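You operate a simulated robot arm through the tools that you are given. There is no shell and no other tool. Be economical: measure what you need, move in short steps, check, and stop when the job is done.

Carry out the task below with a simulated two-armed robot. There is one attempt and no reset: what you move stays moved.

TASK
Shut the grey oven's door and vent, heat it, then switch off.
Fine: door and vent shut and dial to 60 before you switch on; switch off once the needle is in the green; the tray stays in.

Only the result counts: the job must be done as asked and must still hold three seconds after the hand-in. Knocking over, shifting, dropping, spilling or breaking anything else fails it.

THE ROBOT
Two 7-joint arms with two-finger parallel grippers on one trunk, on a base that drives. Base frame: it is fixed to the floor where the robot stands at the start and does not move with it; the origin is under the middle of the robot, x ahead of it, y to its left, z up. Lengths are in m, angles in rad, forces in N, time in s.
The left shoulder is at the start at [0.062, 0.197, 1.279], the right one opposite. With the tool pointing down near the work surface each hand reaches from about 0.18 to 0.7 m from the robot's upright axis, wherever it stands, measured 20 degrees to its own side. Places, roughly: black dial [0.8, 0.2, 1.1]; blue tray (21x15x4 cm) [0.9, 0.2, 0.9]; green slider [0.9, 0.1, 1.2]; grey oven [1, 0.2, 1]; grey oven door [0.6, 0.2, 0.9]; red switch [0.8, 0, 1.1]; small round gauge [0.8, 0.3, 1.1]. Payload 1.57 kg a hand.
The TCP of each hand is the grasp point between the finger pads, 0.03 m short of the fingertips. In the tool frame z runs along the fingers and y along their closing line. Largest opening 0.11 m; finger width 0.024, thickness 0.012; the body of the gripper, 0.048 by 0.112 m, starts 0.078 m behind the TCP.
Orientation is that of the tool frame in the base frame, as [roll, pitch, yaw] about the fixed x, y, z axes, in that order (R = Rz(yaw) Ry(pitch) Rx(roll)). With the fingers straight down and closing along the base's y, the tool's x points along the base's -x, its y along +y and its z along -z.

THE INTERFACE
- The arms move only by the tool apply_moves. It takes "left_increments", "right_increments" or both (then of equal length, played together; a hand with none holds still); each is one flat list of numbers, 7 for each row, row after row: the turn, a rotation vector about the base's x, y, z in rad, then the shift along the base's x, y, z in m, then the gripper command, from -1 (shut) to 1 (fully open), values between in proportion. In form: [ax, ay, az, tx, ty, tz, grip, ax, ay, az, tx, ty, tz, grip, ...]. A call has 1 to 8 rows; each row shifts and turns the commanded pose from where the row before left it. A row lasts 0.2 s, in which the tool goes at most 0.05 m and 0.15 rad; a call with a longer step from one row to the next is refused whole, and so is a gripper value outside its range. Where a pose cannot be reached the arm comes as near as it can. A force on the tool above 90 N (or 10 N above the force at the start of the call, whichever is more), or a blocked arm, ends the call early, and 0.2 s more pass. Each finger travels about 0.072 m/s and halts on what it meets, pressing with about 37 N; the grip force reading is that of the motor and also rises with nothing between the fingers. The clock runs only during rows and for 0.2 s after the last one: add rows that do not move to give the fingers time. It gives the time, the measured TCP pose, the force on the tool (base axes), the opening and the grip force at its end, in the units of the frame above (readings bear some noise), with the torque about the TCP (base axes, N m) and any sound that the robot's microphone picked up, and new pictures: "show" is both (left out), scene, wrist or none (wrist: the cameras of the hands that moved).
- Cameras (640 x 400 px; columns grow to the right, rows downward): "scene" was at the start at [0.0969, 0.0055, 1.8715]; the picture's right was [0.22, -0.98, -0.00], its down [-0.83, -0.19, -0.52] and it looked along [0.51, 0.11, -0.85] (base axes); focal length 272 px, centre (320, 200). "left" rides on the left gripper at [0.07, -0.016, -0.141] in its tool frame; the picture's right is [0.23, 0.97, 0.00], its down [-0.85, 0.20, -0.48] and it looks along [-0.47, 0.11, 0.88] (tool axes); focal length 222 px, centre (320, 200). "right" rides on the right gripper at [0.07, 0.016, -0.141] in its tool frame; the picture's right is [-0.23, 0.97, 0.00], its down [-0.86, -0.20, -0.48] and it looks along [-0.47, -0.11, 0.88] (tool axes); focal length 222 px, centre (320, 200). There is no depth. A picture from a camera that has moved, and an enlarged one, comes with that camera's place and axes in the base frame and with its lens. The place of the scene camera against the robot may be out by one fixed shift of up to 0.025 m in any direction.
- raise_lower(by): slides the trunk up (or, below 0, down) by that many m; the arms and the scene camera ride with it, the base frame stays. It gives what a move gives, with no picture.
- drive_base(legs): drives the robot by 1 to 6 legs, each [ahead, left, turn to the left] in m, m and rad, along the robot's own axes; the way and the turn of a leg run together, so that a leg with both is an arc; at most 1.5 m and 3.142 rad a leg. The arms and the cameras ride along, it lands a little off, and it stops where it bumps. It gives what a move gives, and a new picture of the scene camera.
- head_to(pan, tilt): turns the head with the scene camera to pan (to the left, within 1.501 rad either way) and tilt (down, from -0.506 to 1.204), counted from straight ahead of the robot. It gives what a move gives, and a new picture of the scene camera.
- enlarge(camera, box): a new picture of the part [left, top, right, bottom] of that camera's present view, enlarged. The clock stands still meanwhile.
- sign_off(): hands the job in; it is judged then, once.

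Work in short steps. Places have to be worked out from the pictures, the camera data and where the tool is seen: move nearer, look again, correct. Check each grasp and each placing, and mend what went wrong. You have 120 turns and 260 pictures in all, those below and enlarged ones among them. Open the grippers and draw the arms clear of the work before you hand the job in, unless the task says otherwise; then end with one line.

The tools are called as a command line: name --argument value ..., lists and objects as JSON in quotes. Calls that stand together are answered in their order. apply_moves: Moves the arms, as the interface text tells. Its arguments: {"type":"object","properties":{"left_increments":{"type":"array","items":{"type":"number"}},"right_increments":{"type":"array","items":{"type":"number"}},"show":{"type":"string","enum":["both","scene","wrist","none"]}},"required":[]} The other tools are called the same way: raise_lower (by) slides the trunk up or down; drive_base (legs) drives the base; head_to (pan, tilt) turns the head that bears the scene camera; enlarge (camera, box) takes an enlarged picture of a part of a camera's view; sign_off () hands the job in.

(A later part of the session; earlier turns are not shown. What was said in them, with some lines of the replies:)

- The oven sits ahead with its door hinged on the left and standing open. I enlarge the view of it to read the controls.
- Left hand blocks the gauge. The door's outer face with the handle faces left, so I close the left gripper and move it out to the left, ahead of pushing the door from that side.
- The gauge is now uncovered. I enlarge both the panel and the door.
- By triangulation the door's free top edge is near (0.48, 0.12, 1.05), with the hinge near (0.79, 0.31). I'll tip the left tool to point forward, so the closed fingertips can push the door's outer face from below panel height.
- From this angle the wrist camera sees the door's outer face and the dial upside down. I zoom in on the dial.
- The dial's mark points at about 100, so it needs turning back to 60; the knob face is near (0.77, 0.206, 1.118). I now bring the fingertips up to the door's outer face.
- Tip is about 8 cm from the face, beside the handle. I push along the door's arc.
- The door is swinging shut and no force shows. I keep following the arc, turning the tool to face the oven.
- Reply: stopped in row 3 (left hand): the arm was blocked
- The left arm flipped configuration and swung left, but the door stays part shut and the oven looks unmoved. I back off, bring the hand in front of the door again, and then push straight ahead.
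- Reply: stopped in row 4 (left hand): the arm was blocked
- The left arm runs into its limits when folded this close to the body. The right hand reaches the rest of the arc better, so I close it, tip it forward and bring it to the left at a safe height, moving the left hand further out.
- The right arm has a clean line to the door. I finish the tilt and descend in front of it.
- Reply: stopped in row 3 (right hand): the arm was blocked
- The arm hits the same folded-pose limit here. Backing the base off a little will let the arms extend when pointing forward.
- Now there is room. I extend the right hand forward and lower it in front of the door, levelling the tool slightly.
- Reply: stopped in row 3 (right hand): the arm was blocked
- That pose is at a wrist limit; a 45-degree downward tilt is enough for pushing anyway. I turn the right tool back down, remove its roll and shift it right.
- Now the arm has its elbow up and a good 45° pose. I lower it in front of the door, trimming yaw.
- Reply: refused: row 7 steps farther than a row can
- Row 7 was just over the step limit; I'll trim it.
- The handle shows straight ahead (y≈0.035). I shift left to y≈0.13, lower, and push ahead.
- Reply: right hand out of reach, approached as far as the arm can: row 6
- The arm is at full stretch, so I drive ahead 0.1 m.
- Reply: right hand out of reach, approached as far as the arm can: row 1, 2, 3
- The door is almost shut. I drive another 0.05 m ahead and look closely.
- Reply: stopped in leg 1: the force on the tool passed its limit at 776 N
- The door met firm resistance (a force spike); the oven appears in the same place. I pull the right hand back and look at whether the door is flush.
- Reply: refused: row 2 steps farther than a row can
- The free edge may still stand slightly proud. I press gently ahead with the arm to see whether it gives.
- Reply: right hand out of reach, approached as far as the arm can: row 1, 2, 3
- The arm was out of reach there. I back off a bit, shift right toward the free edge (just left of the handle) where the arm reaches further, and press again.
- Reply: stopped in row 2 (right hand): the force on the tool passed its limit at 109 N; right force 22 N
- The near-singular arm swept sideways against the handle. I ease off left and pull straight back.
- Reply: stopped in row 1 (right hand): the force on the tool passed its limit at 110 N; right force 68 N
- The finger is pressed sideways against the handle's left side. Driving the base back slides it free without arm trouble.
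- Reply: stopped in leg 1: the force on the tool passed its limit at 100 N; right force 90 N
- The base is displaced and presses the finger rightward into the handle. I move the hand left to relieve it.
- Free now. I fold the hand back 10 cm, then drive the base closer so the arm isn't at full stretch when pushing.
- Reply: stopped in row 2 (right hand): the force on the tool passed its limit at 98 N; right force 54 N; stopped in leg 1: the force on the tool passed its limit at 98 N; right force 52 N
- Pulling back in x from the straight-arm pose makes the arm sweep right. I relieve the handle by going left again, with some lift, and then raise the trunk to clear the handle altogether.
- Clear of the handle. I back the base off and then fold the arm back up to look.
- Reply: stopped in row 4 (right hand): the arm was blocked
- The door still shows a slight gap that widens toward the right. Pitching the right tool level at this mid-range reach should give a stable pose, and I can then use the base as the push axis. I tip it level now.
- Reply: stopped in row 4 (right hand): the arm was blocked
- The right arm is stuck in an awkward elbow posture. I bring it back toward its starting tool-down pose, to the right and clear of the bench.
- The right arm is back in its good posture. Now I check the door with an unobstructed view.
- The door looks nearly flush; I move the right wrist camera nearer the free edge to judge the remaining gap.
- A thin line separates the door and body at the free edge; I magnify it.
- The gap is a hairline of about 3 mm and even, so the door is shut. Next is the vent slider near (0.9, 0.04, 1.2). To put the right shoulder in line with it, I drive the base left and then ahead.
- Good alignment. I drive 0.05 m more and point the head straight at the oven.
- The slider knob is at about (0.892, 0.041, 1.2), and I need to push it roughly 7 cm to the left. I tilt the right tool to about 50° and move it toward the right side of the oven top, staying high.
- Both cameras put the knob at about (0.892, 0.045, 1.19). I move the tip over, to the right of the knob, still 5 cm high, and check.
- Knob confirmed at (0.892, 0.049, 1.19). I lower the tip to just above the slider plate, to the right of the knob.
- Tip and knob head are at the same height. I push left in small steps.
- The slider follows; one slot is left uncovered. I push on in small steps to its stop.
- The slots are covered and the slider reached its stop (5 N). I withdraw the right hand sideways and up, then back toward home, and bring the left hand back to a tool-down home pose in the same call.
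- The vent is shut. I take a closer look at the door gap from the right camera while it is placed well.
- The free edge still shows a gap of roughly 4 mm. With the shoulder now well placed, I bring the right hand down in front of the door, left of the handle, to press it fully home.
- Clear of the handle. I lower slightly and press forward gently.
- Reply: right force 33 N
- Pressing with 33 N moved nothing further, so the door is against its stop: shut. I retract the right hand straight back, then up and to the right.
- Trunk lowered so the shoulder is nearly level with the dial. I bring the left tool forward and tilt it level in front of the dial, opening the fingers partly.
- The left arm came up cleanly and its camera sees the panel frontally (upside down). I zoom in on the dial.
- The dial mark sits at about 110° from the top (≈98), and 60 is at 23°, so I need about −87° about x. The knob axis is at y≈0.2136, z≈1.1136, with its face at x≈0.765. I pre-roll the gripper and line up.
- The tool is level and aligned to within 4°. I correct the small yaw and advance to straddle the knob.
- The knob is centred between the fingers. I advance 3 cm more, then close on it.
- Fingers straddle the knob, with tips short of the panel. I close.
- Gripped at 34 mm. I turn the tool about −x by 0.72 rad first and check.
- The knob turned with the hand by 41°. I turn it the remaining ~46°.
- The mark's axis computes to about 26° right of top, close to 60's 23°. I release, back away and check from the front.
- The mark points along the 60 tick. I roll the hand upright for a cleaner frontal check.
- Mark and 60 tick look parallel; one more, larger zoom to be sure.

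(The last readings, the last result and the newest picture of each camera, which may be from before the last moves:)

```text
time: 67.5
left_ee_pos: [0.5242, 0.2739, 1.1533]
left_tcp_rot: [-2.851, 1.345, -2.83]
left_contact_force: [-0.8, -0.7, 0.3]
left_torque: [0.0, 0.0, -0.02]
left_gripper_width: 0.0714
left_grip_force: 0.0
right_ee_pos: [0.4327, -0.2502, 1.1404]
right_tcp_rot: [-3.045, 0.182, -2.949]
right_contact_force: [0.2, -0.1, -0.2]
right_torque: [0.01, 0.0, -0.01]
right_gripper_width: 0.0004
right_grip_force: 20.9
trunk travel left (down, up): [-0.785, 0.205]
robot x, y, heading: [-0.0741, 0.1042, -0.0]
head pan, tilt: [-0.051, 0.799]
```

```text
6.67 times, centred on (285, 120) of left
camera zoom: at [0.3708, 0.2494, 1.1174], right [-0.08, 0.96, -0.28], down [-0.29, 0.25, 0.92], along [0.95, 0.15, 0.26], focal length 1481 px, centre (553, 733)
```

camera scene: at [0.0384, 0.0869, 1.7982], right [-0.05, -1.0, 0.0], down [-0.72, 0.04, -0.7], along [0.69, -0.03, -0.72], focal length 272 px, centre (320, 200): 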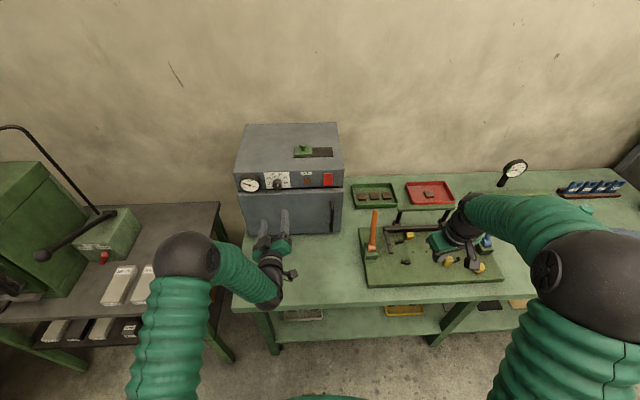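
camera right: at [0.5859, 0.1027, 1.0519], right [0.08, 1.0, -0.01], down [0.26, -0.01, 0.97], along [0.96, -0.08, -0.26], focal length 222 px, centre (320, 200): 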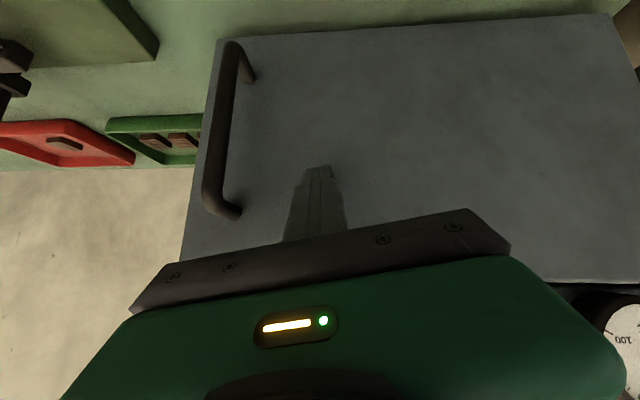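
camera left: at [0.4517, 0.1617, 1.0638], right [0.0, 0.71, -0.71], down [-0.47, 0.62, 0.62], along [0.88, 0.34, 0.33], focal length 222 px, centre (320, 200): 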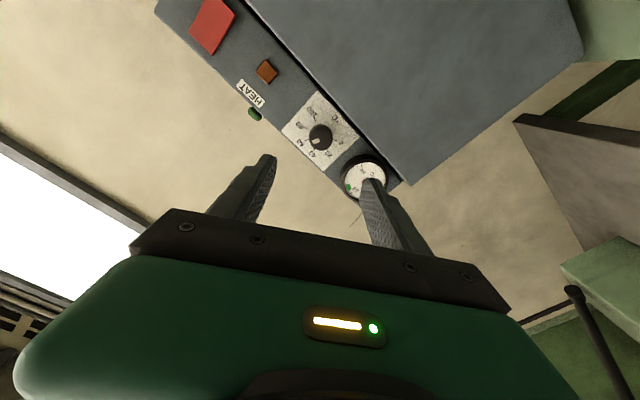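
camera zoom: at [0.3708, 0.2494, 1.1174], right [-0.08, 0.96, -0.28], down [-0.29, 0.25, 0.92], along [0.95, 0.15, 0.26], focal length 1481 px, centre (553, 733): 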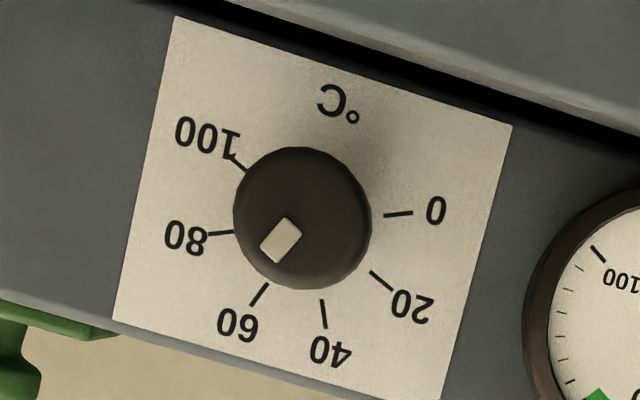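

The mark is parallel to the 60 tick within about 1°. Dial set. Now I draw the left hand away and bring the right hand, tilting level, in front of the red switch near (0.785, 0.026, 1.112), passing clear of the orange handle.

apply_moves --right_increments '[0, -0.13, -0.015, 0.008, 0.028, 0.004, -1, 0, -0.13, -0.015, 0.008, 0.028, 0.004, -1, 0, -0.13, -0.015, 0.008, 0.028, 0.004, -1, 0, -0.13, -0.015, 0.012, 0.028, 0.004, -1, 0, -0.13, -0.015, 0.014, 0.03, 0.0, -1, 0, -0.13, -0.015, 0.016, 0.03, 0, -1, 0, -0.13, -0.015, 0.02, 0.03, 0, -1, 0, -0.13, -0.015, 0.02, 0.03, 0, -1]' --left_increments '[0, 0, 0, -0.005, 0.02, 0, 0.3, 0, 0, 0, -0.005, 0.02, 0, 0.3, 0, 0, 0, -0.005, 0.02, 0, 0.3, 0, 0, 0, -0.005, 0.02, 0, 0.3, 0, 0, 0, -0.005, 0.02, 0, 0.3, 0, 0, 0, -0.005, 0.02, 0, 0.3, 0, 0, 0, 0, 0.02, 0, 0.3, 0, 0, 0, 0, 0.02, 0, 0.3]'

```text
time: 69.3
left_ee_pos: [0.494, 0.439, 1.1517]
left_tcp_rot: [-2.835, 1.342, -2.815]
left_contact_force: [0.3, 0.4, 0.2]
left_torque: [-0.01, -0.04, -0.03]
left_gripper_width: 0.0716
left_grip_force: 0.1
right_ee_pos: [0.5415, -0.0145, 1.1557]
right_tcp_rot: [-2.729, 1.204, -2.851]
right_contact_force: [-0.4, -0.1, 0.2]
right_torque: [0.01, 0.0, -0.01]
right_gripper_width: 0.0002
right_grip_force: 20.9
trunk travel left (down, up): [-0.785, 0.205]
robot x, y, heading: [-0.0722, 0.1, -0.006]
head pan, tilt: [-0.051, 0.799]
camera scene: at [0.0406, 0.0943, 1.7981], right [-0.05, -1.0, 0.0], down [-0.72, 0.03, -0.69], along [0.69, -0.04, -0.72], focal length 272 px, centre (320, 200)
camera right: at [0.3872, 0.0148, 1.1346], right [0.17, 0.98, 0.07], down [-0.17, -0.04, 0.98], along [0.97, -0.18, 0.16], focal length 222 px, centre (320, 200)
camera left: at [0.3423, 0.4144, 1.1157], right [-0.08, 0.95, -0.29], down [-0.29, 0.26, 0.92], along [0.95, 0.15, 0.26], focal length 222 px, centre (320, 200)
```

scene: 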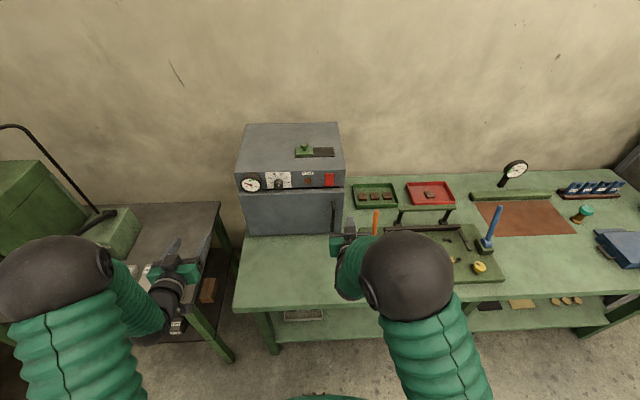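
right: 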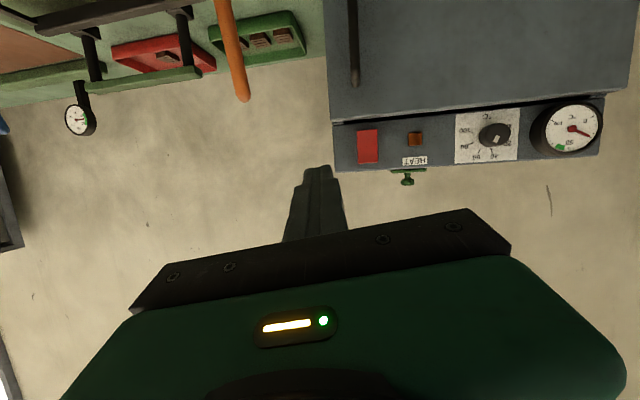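
left: 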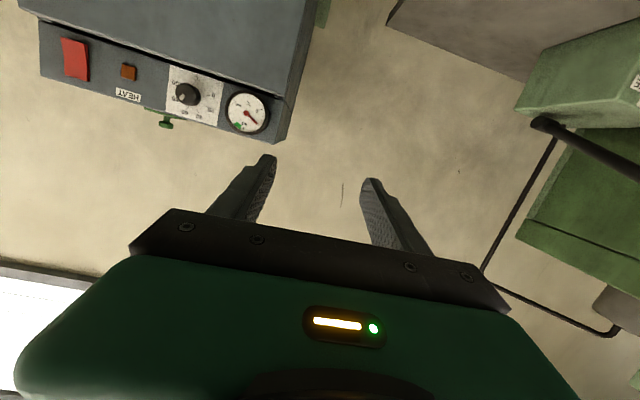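

The right hand is level in front of the panel. I zoom on the switch from both hands to see its rocker state.

enlarge --camera "right" --box '[330, 110, 450, 185]'

enlarge --camera "left" --box '[40, 20, 160, 110]'

```text
5.33 times, centred on (390, 148) of right
camera zoom: at [0.3872, 0.0148, 1.1346], right [0.17, 0.98, 0.07], down [-0.17, -0.04, 0.98], along [0.97, -0.18, 0.16], focal length 1185 px, centre (-53, 480)
```

zoom: 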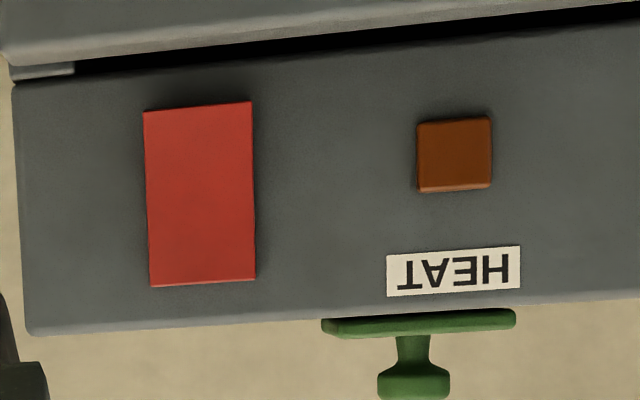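

```text
4.44 times, centred on (100, 65) of left
camera zoom: at [0.3423, 0.4144, 1.1157], right [-0.08, 0.95, -0.29], down [-0.29, 0.26, 0.92], along [0.95, 0.15, 0.26], focal length 987 px, centre (1298, 800)
```

zoom: 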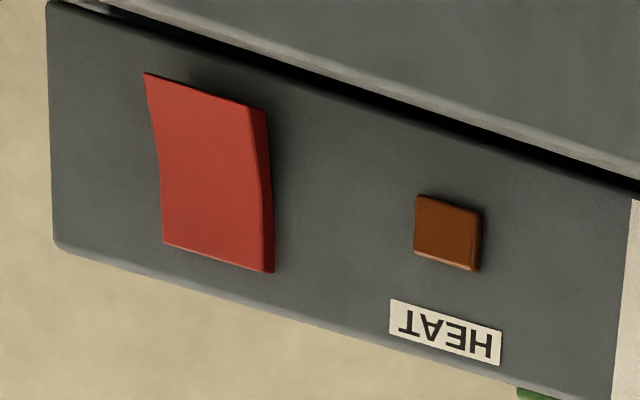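

The lower half of the rocker protrudes (switch centre y≈0.03, z≈1.112, spanning about 1.08–1.14). I line up on its lower half at z≈1.094, a few cm off.

apply_moves --right_increments '[0, -0.065, 0.03, 0.032, 0.009, -0.012, -1, 0, -0.065, 0.03, 0.032, 0.009, -0.012, -1, 0, -0.065, 0.03, 0.032, 0.009, -0.012, -1, 0, -0.065, 0.03, 0.032, 0.009, -0.012, -1, 0, -0.065, 0.03, 0.03, 0.009, -0.012, -1, 0, 0, 0, 0, 0, 0, -1]'

enlarge --camera "right" --box '[240, 80, 420, 200]'

```text
time: 70.8
left_ee_pos: [0.4921, 0.4346, 1.1542]
left_tcp_rot: [-2.839, 1.346, -2.82]
left_contact_force: [-0.9, -0.9, 0.1]
left_torque: [0.01, -0.02, -0.01]
left_gripper_width: 0.0717
left_grip_force: 0.1
right_ee_pos: [0.6975, 0.0289, 1.098]
right_tcp_rot: [-1.658, 1.442, -1.646]
right_contact_force: [0.2, -0.5, -0.3]
right_torque: [0.0, -0.02, 0.0]
right_gripper_width: 0.0
right_grip_force: 21.2
trunk travel left (down, up): [-0.785, 0.205]
robot x, y, heading: [-0.0735, 0.1033, -0.0]
head pan, tilt: [-0.051, 0.799]
camera scene: at [0.0389, 0.0901, 1.7982], right [-0.05, -1.0, 0.0], down [-0.72, 0.04, -0.7], along [0.69, -0.04, -0.72], focal length 272 px, centre (320, 200)
camera right: at [0.5549, 0.0346, 1.0258], right [-0.01, 0.99, 0.1], down [-0.47, -0.09, 0.88], along [0.88, -0.04, 0.47], focal length 222 px, centre (320, 200)
```

scene: 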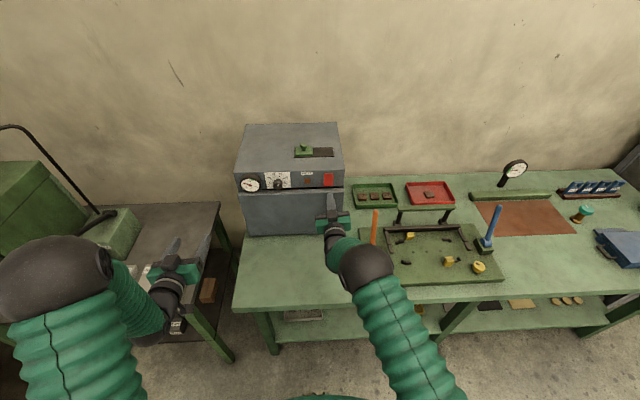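
right: 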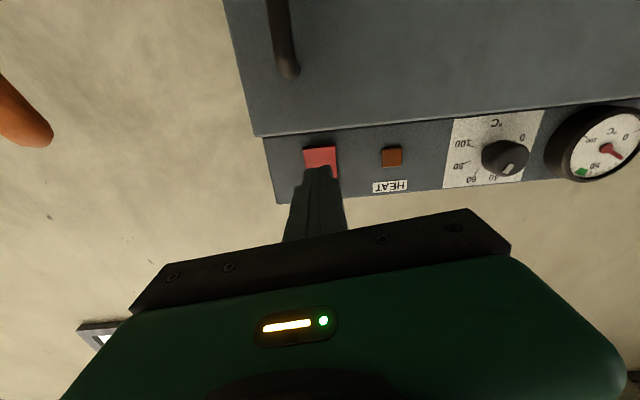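

```text
3.33 times, centred on (330, 140) of right
camera zoom: at [0.5549, 0.0346, 1.0258], right [-0.01, 0.99, 0.1], down [-0.47, -0.09, 0.88], along [0.88, -0.04, 0.47], focal length 740 px, centre (287, 400)
```

zoom: 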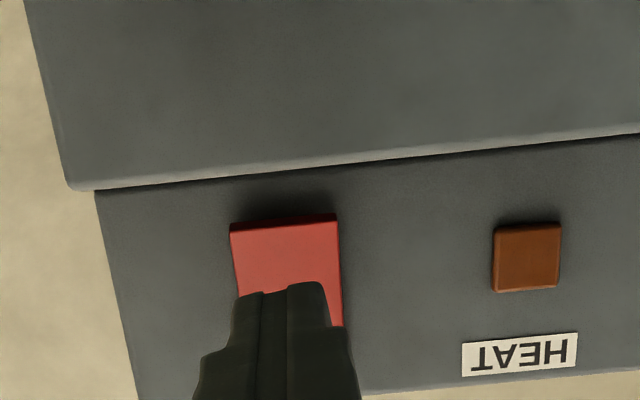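

Everything is lined up and the gauge is in this camera's view as well. Door, vent and dial are set, so I press the lower half of the switch in small steps.

apply_moves --right_increments '[0, 0, 0, 0.02, 0, -0.002, -1, 0, 0, 0, 0.015, 0, -0.002, -1, 0, 0, 0, 0.01, 0, 0, -1, 0, 0, 0, 0.005, 0, 0, -1, 0, 0, 0, 0.005, 0, 0, -1]' --show "wrist"

enlarge --camera "right" --box '[280, 110, 460, 230]'

```text
time: 72.0
left_ee_pos: [0.4936, 0.4362, 1.153]
left_tcp_rot: [-2.84, 1.344, -2.818]
left_contact_force: [-0.2, -0.5, -0.3]
left_torque: [0.03, -0.01, -0.01]
left_gripper_width: 0.0715
left_grip_force: 0.1
right_ee_pos: [0.7513, 0.0311, 1.0899]
right_tcp_rot: [-1.68, 1.442, -1.667]
right_contact_force: [-1.1, 1.6, 0.4]
right_torque: [0.01, 0.0, 0.03]
right_gripper_width: 0.0
right_grip_force: 22.0
trunk travel left (down, up): [-0.785, 0.205]
robot x, y, heading: [-0.073, 0.0999, -0.001]
head pan, tilt: [-0.051, 0.799]
camera right: at [0.6099, 0.0351, 1.0208], right [-0.01, 0.99, 0.1], down [-0.47, -0.09, 0.88], along [0.89, -0.04, 0.46], focal length 222 px, centre (320, 200)
```

right: 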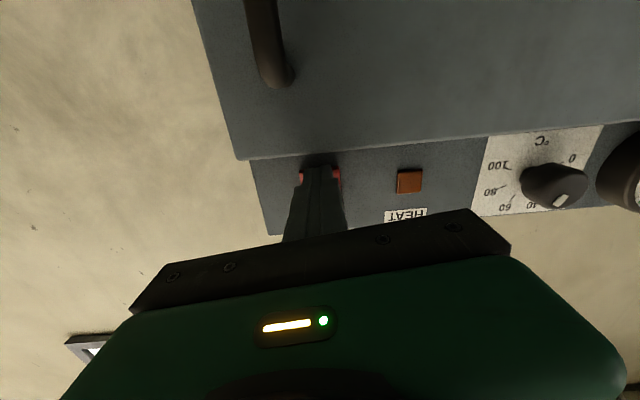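

```text
3.33 times, centred on (370, 170) of right
camera zoom: at [0.6099, 0.0351, 1.0208], right [-0.01, 0.99, 0.1], down [-0.47, -0.09, 0.88], along [0.89, -0.04, 0.46], focal length 740 px, centre (153, 300)
```

zoom: 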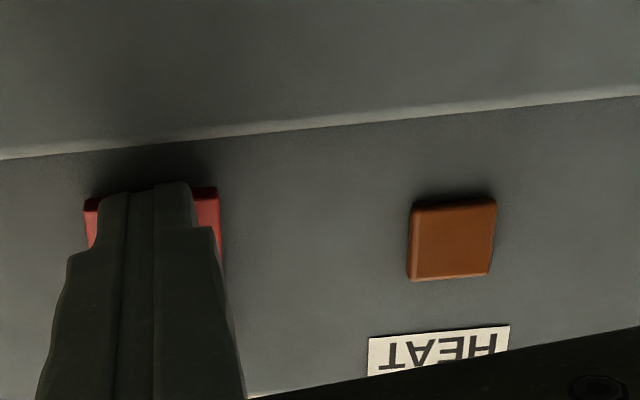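

Just about touching, lamp still dark. A few more millimetres.

apply_moves --right_increments '[0, 0, 0, 0.004, 0, 0, -1, 0, 0, 0, 0.004, 0, 0, -1, 0, 0, 0, 0.004, 0, 0, -1]' --show "wrist"

```text
time: 72.8
left_ee_pos: [0.4855, 0.4348, 1.1566]
left_tcp_rot: [-2.831, 1.35, -2.812]
left_contact_force: [-0.5, -0.8, 0.1]
left_torque: [0.01, -0.01, 0.02]
left_gripper_width: 0.0713
left_grip_force: 0.0
right_ee_pos: [0.755, 0.0296, 1.0913]
right_tcp_rot: [-1.689, 1.439, -1.675]
right_contact_force: [-46.4, -0.5, -10.0]
right_torque: [-0.08, -0.24, -0.12]
right_gripper_width: 0.0
right_grip_force: 21.5
trunk travel left (down, up): [-0.785, 0.205]
robot x, y, heading: [-0.0743, 0.101, -0.005]
head pan, tilt: [-0.051, 0.799]
camera right: at [0.6131, 0.0348, 1.0218], right [-0.01, 0.99, 0.1], down [-0.46, -0.09, 0.88], along [0.89, -0.04, 0.46], focal length 222 px, centre (320, 200)
```

right: 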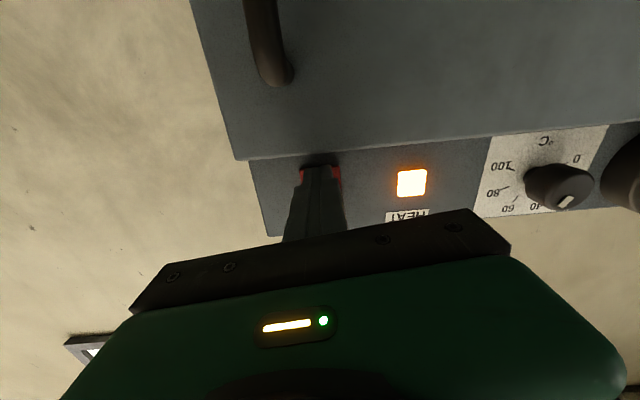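

The HEAT lamp is lit. I back off and poise at the upper half, then check the gauge.

apply_moves --right_increments '[0, 0, 0, -0.03, 0, 0, -1, 0, 0, 0, 0, 0, 0.04, -1]' --show "none"

enlarge --camera "scene" --box '[230, 160, 350, 220]'

```text
time: 73.3
left_ee_pos: [0.4896, 0.4355, 1.1559]
left_tcp_rot: [-2.833, 1.35, -2.814]
left_contact_force: [-0.5, -0.3, -0.1]
left_torque: [0.0, -0.03, -0.03]
left_gripper_width: 0.0718
left_grip_force: 0.1
right_ee_pos: [0.7297, 0.0301, 1.1358]
right_tcp_rot: [-1.631, 1.442, -1.619]
right_contact_force: [-0.2, -0.5, 0.2]
right_torque: [0.0, 0.03, -0.03]
right_gripper_width: 0.0
right_grip_force: 21.1
trunk travel left (down, up): [-0.785, 0.205]
robot x, y, heading: [-0.069, 0.0983, -0.004]
head pan, tilt: [-0.051, 0.799]
```

```text
5.33 times, centred on (290, 190) of scene
camera zoom: at [0.0341, 0.091, 1.7986], right [-0.05, -1.0, 0.0], down [-0.72, 0.04, -0.7], along [0.7, -0.04, -0.72], focal length 1452 px, centre (480, 253)
```

zoom: 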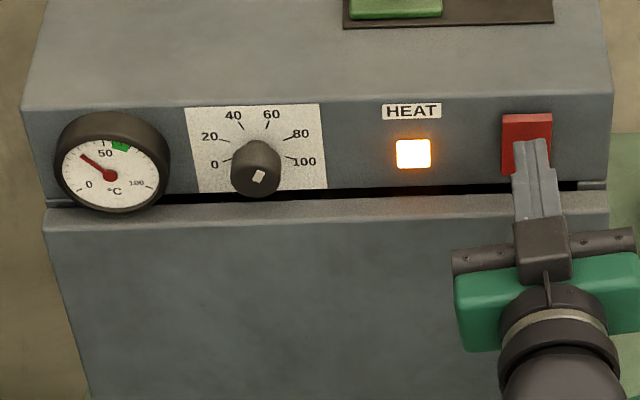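

The needle is near 27 and the green band is about 55–63. I wait a second and check the rate.

apply_moves --right_increments '[0, 0, 0, 0.008, 0, -0.004, -1, 0, 0, 0, 0, 0, 0, -1, 0, 0, 0, 0, 0, 0, -1, 0, 0, 0, 0, 0, 0, -1]' --show "none"

enlarge --camera "scene" --box '[230, 165, 290, 205]'

```text
time: 74.3
left_ee_pos: [0.4955, 0.437, 1.1529]
left_tcp_rot: [-2.841, 1.345, -2.821]
left_contact_force: [0.3, 0.1, -0.2]
left_torque: [-0.02, 0.0, 0.0]
left_gripper_width: 0.0715
left_grip_force: 0.1
right_ee_pos: [0.7408, 0.0291, 1.1261]
right_tcp_rot: [-1.684, 1.441, -1.674]
right_contact_force: [0.1, 0.2, 1.0]
right_torque: [0.01, -0.01, 0.04]
right_gripper_width: 0.0001
right_grip_force: 21.1
trunk travel left (down, up): [-0.785, 0.205]
robot x, y, heading: [-0.0703, 0.1019, -0.003]
head pan, tilt: [-0.051, 0.799]
```

```text
10.00 times, centred on (260, 185) of scene
camera zoom: at [0.0414, 0.0907, 1.798], right [-0.05, -1.0, 0.0], down [-0.72, 0.04, -0.69], along [0.69, -0.04, -0.72], focal length 2722 px, centre (920, 350)
```

zoom: 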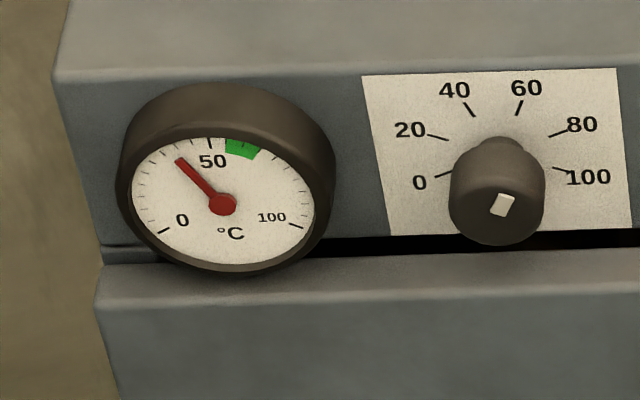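

Now about 38, so roughly 10 per second. I wait 0.8 s more and look.

apply_moves --right_increments '[0, 0, 0, 0.004, 0, 0, -1, 0, 0, 0, 0, 0, 0, -1, 0, 0, 0, 0, 0, 0, -1]' --show "none"

enlarge --camera "scene" --box '[230, 165, 290, 205]'

```text
time: 75.2
left_ee_pos: [0.4933, 0.4362, 1.1528]
left_tcp_rot: [-2.839, 1.346, -2.818]
left_contact_force: [0.8, -0.1, 0.1]
left_torque: [0.01, -0.01, 0.01]
left_gripper_width: 0.0714
left_grip_force: 0.0
right_ee_pos: [0.7457, 0.0288, 1.1273]
right_tcp_rot: [-1.672, 1.442, -1.66]
right_contact_force: [-0.3, 0.2, 0.4]
right_torque: [0.01, -0.01, 0.01]
right_gripper_width: 0.0001
right_grip_force: 21.0
trunk travel left (down, up): [-0.785, 0.205]
robot x, y, heading: [-0.0737, 0.1007, -0.002]
head pan, tilt: [-0.051, 0.799]
```

```text
10.00 times, centred on (260, 185) of scene
camera zoom: at [0.0398, 0.0907, 1.7981], right [-0.05, -1.0, 0.0], down [-0.72, 0.04, -0.7], along [0.69, -0.04, -0.72], focal length 2722 px, centre (920, 350)
```

zoom: 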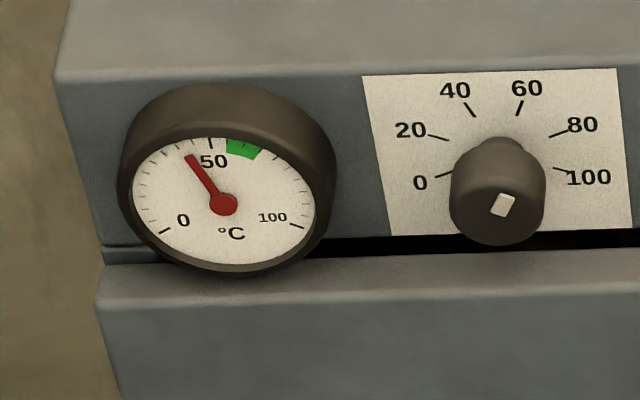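

Now about 43 and slowing toward the 60 set point. I wait ~3.6 s and check.

apply_moves --right_increments '[0, 0, 0, 0, 0, 0, -1, 0, 0, 0, 0, 0, 0, -1, 0, 0, 0, 0, 0, 0, -1, 0, 0, 0, 0, 0, 0, -1, 0, 0, 0, 0, 0, 0, -1, 0, 0, 0, 0, 0, 0, -1, 0, 0, 0, 0, 0, 0, -1, 0, 0, 0, 0, 0, 0, -1]' --show "none"

enlarge --camera "scene" --box '[230, 165, 290, 205]'

```text
time: 77.0
left_ee_pos: [0.4936, 0.4356, 1.1536]
left_tcp_rot: [-2.839, 1.344, -2.818]
left_contact_force: [-0.3, -0.6, 0.7]
left_torque: [-0.04, 0.04, -0.01]
left_gripper_width: 0.0717
left_grip_force: 0.1
right_ee_pos: [0.746, 0.0298, 1.1272]
right_tcp_rot: [-1.673, 1.441, -1.661]
right_contact_force: [-0.4, 0.1, -0.6]
right_torque: [0.0, 0.0, 0.01]
right_gripper_width: 0.0
right_grip_force: 21.4
trunk travel left (down, up): [-0.785, 0.205]
robot x, y, heading: [-0.0714, 0.1052, -0.002]
head pan, tilt: [-0.051, 0.799]
```

```text
10.00 times, centred on (260, 185) of scene
camera zoom: at [0.0399, 0.0907, 1.7981], right [-0.05, -1.0, 0.0], down [-0.72, 0.04, -0.7], along [0.69, -0.04, -0.72], focal length 2722 px, centre (920, 350)
```

zoom: 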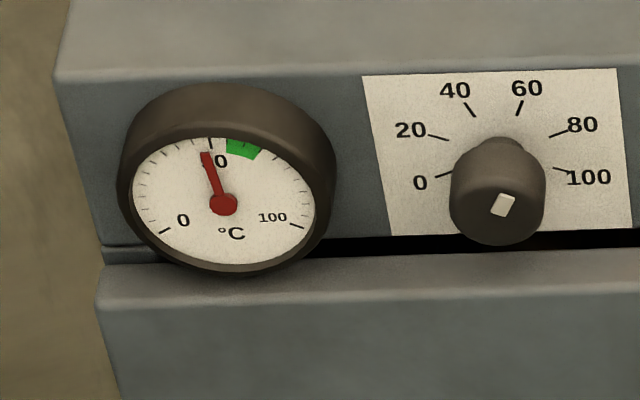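

About 49. Another 1.8 s wait.

apply_moves --right_increments '[0, 0, 0, 0, 0, 0, -1, 0, 0, 0, 0, 0, 0, -1, 0, 0, 0, 0, 0, 0, -1, 0, 0, 0, 0, 0, 0, -1, 0, 0, 0, 0, 0, 0, -1, 0, 0, 0, 0, 0, 0, -1, 0, 0, 0, 0, 0, 0, -1, 0, 0, 0, 0, 0, 0, -1]' --show "none"

enlarge --camera "scene" --box '[230, 165, 290, 205]'

```text
time: 78.8
left_ee_pos: [0.4931, 0.4359, 1.1525]
left_tcp_rot: [-2.84, 1.344, -2.819]
left_contact_force: [-0.2, -1.1, 0.5]
left_torque: [0.03, -0.03, -0.02]
left_gripper_width: 0.0716
left_grip_force: 0.1
right_ee_pos: [0.7451, 0.0295, 1.1283]
right_tcp_rot: [-1.672, 1.442, -1.659]
right_contact_force: [0.2, 0.5, 0.2]
right_torque: [0.01, 0.0, 0.0]
right_gripper_width: 0.0
right_grip_force: 21.1
trunk travel left (down, up): [-0.785, 0.205]
robot x, y, heading: [-0.0748, 0.1052, 0.003]
head pan, tilt: [-0.051, 0.799]
```

```text
10.00 times, centred on (260, 185) of scene
camera zoom: at [0.0398, 0.0907, 1.7981], right [-0.05, -1.0, 0.0], down [-0.72, 0.04, -0.7], along [0.69, -0.04, -0.72], focal length 2722 px, centre (920, 350)
```

zoom: 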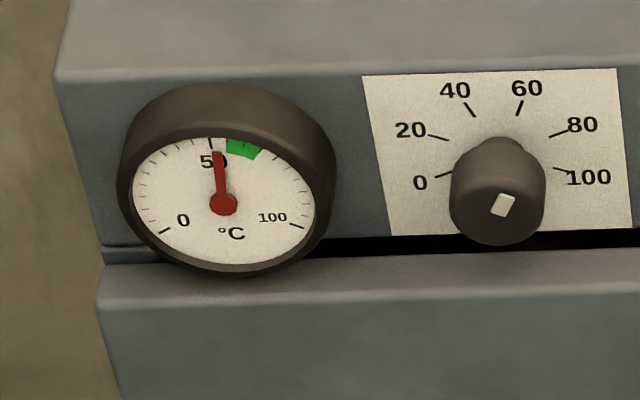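

About 53. One more wait.

apply_moves --right_increments '[0, 0, 0, 0, 0, 0, -1, 0, 0, 0, 0, 0, 0, -1, 0, 0, 0, 0, 0, 0, -1, 0, 0, 0, 0, 0, 0, -1, 0, 0, 0, 0, 0, 0, -1, 0, 0, 0, 0, 0, 0, -1, 0, 0, 0, 0, 0, 0, -1, 0, 0, 0, 0, 0, 0, -1]' --show "none"

enlarge --camera "scene" --box '[230, 165, 290, 205]'

```text
time: 80.5
left_ee_pos: [0.4934, 0.4353, 1.1535]
left_tcp_rot: [-2.839, 1.345, -2.82]
left_contact_force: [0.1, -0.6, 0.2]
left_torque: [0.01, -0.01, 0.06]
left_gripper_width: 0.0714
left_grip_force: 0.0
right_ee_pos: [0.7453, 0.0286, 1.1284]
right_tcp_rot: [-1.672, 1.441, -1.661]
right_contact_force: [0.5, 0.2, 0.6]
right_torque: [0.01, 0.01, -0.01]
right_gripper_width: 0.0003
right_grip_force: 21.0
trunk travel left (down, up): [-0.785, 0.205]
robot x, y, heading: [-0.0732, 0.1031, 0.0]
head pan, tilt: [-0.051, 0.799]
```

```text
10.00 times, centred on (260, 185) of scene
camera zoom: at [0.0398, 0.0907, 1.7981], right [-0.05, -1.0, 0.0], down [-0.72, 0.04, -0.7], along [0.69, -0.04, -0.72], focal length 2722 px, centre (920, 350)
```

zoom: 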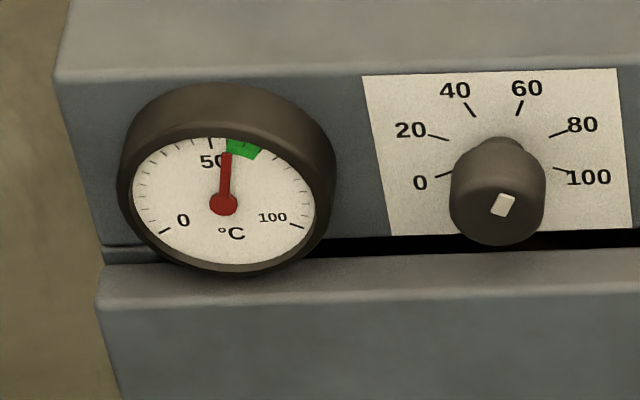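

The needle is just entering the green. I wait about 1.4 s more so that it is well inside.

apply_moves --right_increments '[0, 0, 0, 0, 0, 0, -1, 0, 0, 0, 0, 0, 0, -1, 0, 0, 0, 0, 0, 0, -1, 0, 0, 0, 0, 0, 0, -1, 0, 0, 0, 0, 0, 0, -1, 0, 0, 0, 0, 0, 0, -1]' --show "none"

enlarge --camera "scene" --box '[230, 165, 290, 205]'

```text
time: 82.0
left_ee_pos: [0.4941, 0.4354, 1.1524]
left_tcp_rot: [-2.84, 1.343, -2.819]
left_contact_force: [0.0, -0.6, 0.1]
left_torque: [0.01, -0.02, 0.01]
left_gripper_width: 0.0714
left_grip_force: 0.0
right_ee_pos: [0.7441, 0.0297, 1.1271]
right_tcp_rot: [-1.671, 1.442, -1.661]
right_contact_force: [-0.3, 0.3, -0.3]
right_torque: [-0.01, -0.04, 0.04]
right_gripper_width: 0.0
right_grip_force: 21.3
trunk travel left (down, up): [-0.785, 0.205]
robot x, y, heading: [-0.0718, 0.1045, 0.001]
head pan, tilt: [-0.051, 0.799]
```

```text
10.00 times, centred on (260, 185) of scene
camera zoom: at [0.0398, 0.0907, 1.7981], right [-0.05, -1.0, 0.0], down [-0.72, 0.04, -0.7], along [0.69, -0.04, -0.72], focal length 2722 px, centre (920, 350)
```

zoom: 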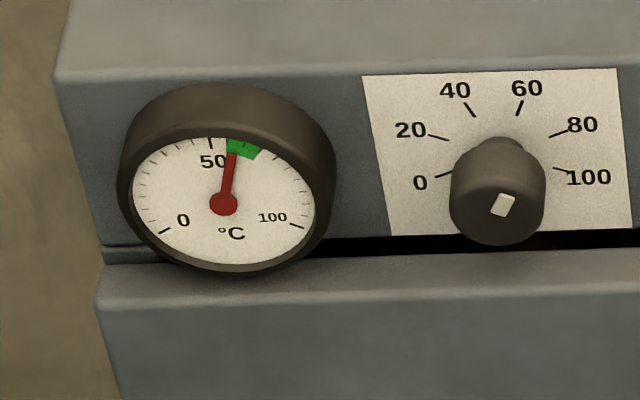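

The needle is in the green. I press the upper half of the switch now.

apply_moves --right_increments '[0, 0, 0, 0.007, 0, 0, -1, 0, 0, 0, 0.006, 0, 0, -1, 0, 0, 0, 0.004, 0, 0, -1]' --show "wrist"

enlarge --camera "scene" --box '[230, 160, 350, 220]'

```text
time: 82.8
left_ee_pos: [0.4878, 0.4345, 1.1556]
left_tcp_rot: [-2.834, 1.351, -2.814]
left_contact_force: [0.2, 1.0, -0.7]
left_torque: [-0.04, 0.01, 0.0]
left_gripper_width: 0.0715
left_grip_force: 0.1
right_ee_pos: [0.7553, 0.0281, 1.1274]
right_tcp_rot: [-1.682, 1.442, -1.67]
right_contact_force: [-36.7, -0.5, -3.6]
right_torque: [0.25, 0.58, -0.08]
right_gripper_width: 0.0
right_grip_force: 20.7
trunk travel left (down, up): [-0.785, 0.205]
robot x, y, heading: [-0.0756, 0.1021, 0.002]
head pan, tilt: [-0.051, 0.799]
camera right: at [0.6127, 0.0343, 1.0586], right [-0.01, 0.99, 0.1], down [-0.47, -0.09, 0.88], along [0.89, -0.04, 0.46], focal length 222 px, centre (320, 200)
```

right: 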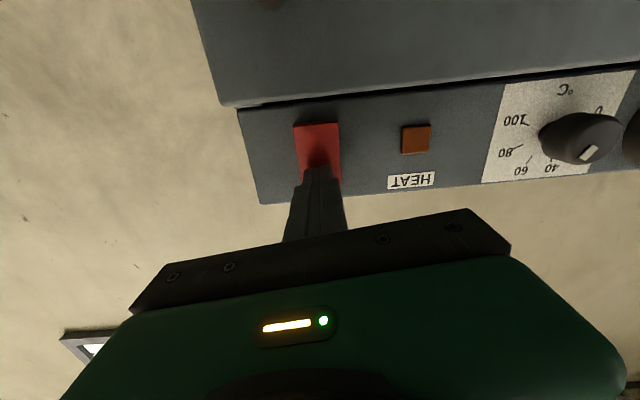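

```text
5.33 times, centred on (290, 190) of scene
camera zoom: at [0.0259, 0.0893, 1.7988], right [-0.05, -1.0, 0.0], down [-0.71, 0.04, -0.7], along [0.7, -0.04, -0.71], focal length 1452 px, centre (480, 253)
```

zoom: 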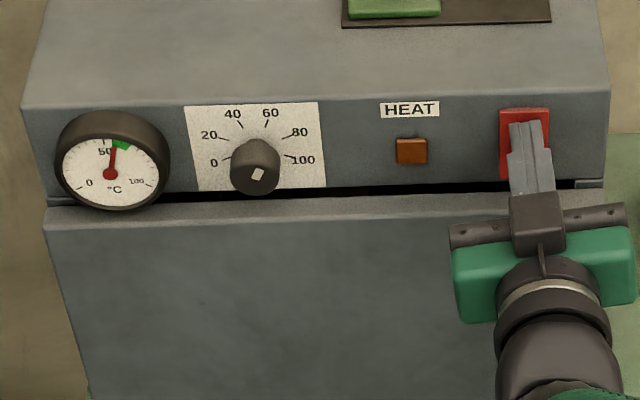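

The lamp is off and the needle is in the green. I withdraw the right hand straight back, open both grippers, and check.

apply_moves --right_increments '[0, 0, 0, -0.04, 0, 0, -1, 0, 0, 0, -0.04, 0, 0.005, -1, 0, 0.05, 0, -0.04, 0, 0.01, -1, 0, 0.08, 0, -0.03, 0, 0.01, 0, 0, 0.08, 0, -0.03, 0, 0.01, 1, 0, 0, 0, 0, 0, 0, 1]' --left_increments '[0, 0, 0, 0, 0, 0, 0.5, 0, 0, 0, 0, 0, 0, 1, 0, 0, 0, 0, 0, 0, 1, 0, 0, 0, 0, 0, 0, 1, 0, 0, 0, 0, 0, 0, 1, 0, 0, 0, 0, 0, 0, 1]'

enlarge --camera "scene" --box '[225, 110, 365, 250]'

```text
time: 84.2
left_ee_pos: [0.4941, 0.4362, 1.1529]
left_tcp_rot: [-2.839, 1.346, -2.82]
left_contact_force: [0.2, -0.1, -0.6]
left_torque: [-0.01, 0.01, 0.05]
left_gripper_width: 0.1099
left_grip_force: 0.1
right_ee_pos: [0.5848, 0.029, 1.162]
right_tcp_rot: [-2.634, 1.314, -2.608]
right_contact_force: [0.3, 0.7, -0.2]
right_torque: [0.02, -0.02, -0.04]
right_gripper_width: 0.1068
right_grip_force: 0.0
trunk travel left (down, up): [-0.785, 0.205]
robot x, y, heading: [-0.0742, 0.1046, 0.002]
head pan, tilt: [-0.051, 0.799]
camera scene: at [0.0381, 0.091, 1.7982], right [-0.05, -1.0, 0.0], down [-0.72, 0.04, -0.7], along [0.69, -0.04, -0.72], focal length 272 px, centre (320, 200)
camera right: at [0.4301, 0.0344, 1.1236], right [0.01, 0.99, 0.1], down [-0.27, -0.09, 0.96], along [0.96, -0.04, 0.27], focal length 222 px, centre (320, 200)
camera left: at [0.3412, 0.4121, 1.1167], right [-0.08, 0.96, -0.29], down [-0.29, 0.25, 0.92], along [0.95, 0.15, 0.26], focal length 222 px, centre (320, 200)
```

scene: 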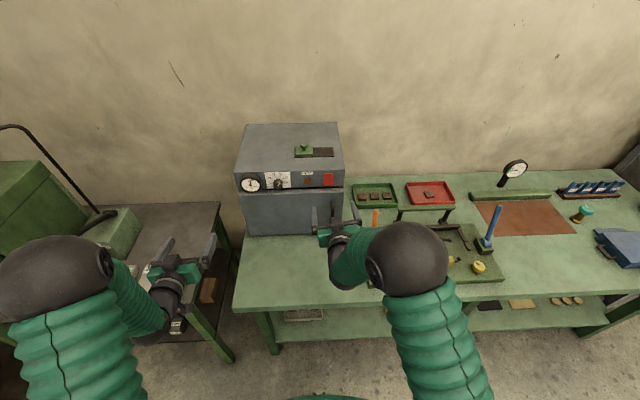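
right: 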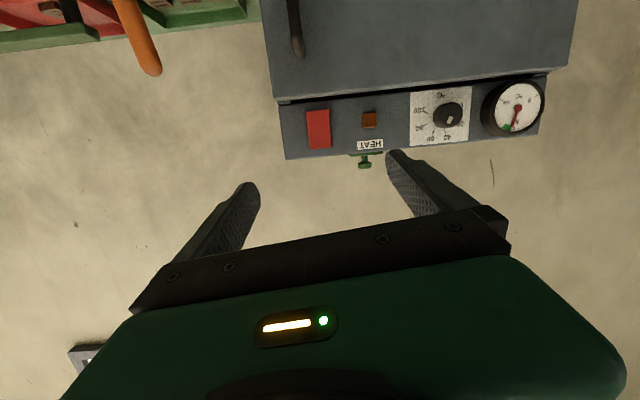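
left: 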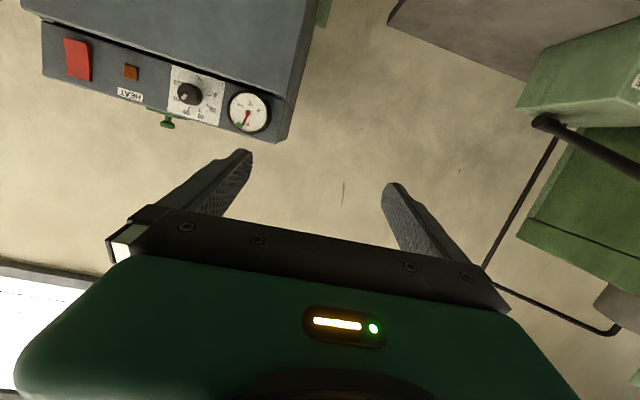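

```text
2.86 times, centred on (295, 180) of scene
camera zoom: at [0.0381, 0.091, 1.7982], right [-0.05, -1.0, 0.0], down [-0.72, 0.04, -0.7], along [0.69, -0.04, -0.72], focal length 778 px, centre (391, 257)
```

zoom: 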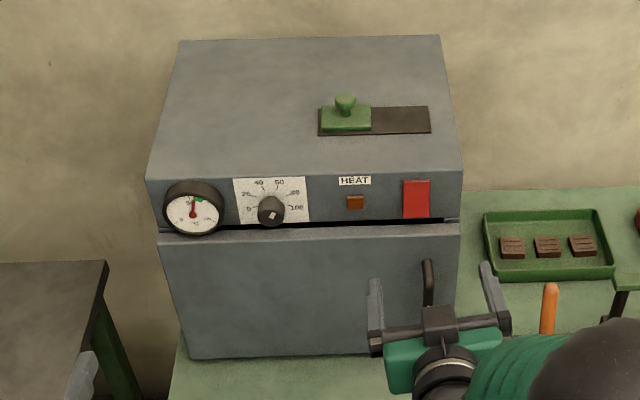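

Lamp off, needle in the green, door and vent shut, dial at 60, and both hands open and clear of the oven. I hand in.

sign_off

```text
The job is handed in.
```

I shut the oven's door and vent, set the dial to 60 and switched on. I switched off once the needle was in the green, with the tray left inside, and I've handed the job in.
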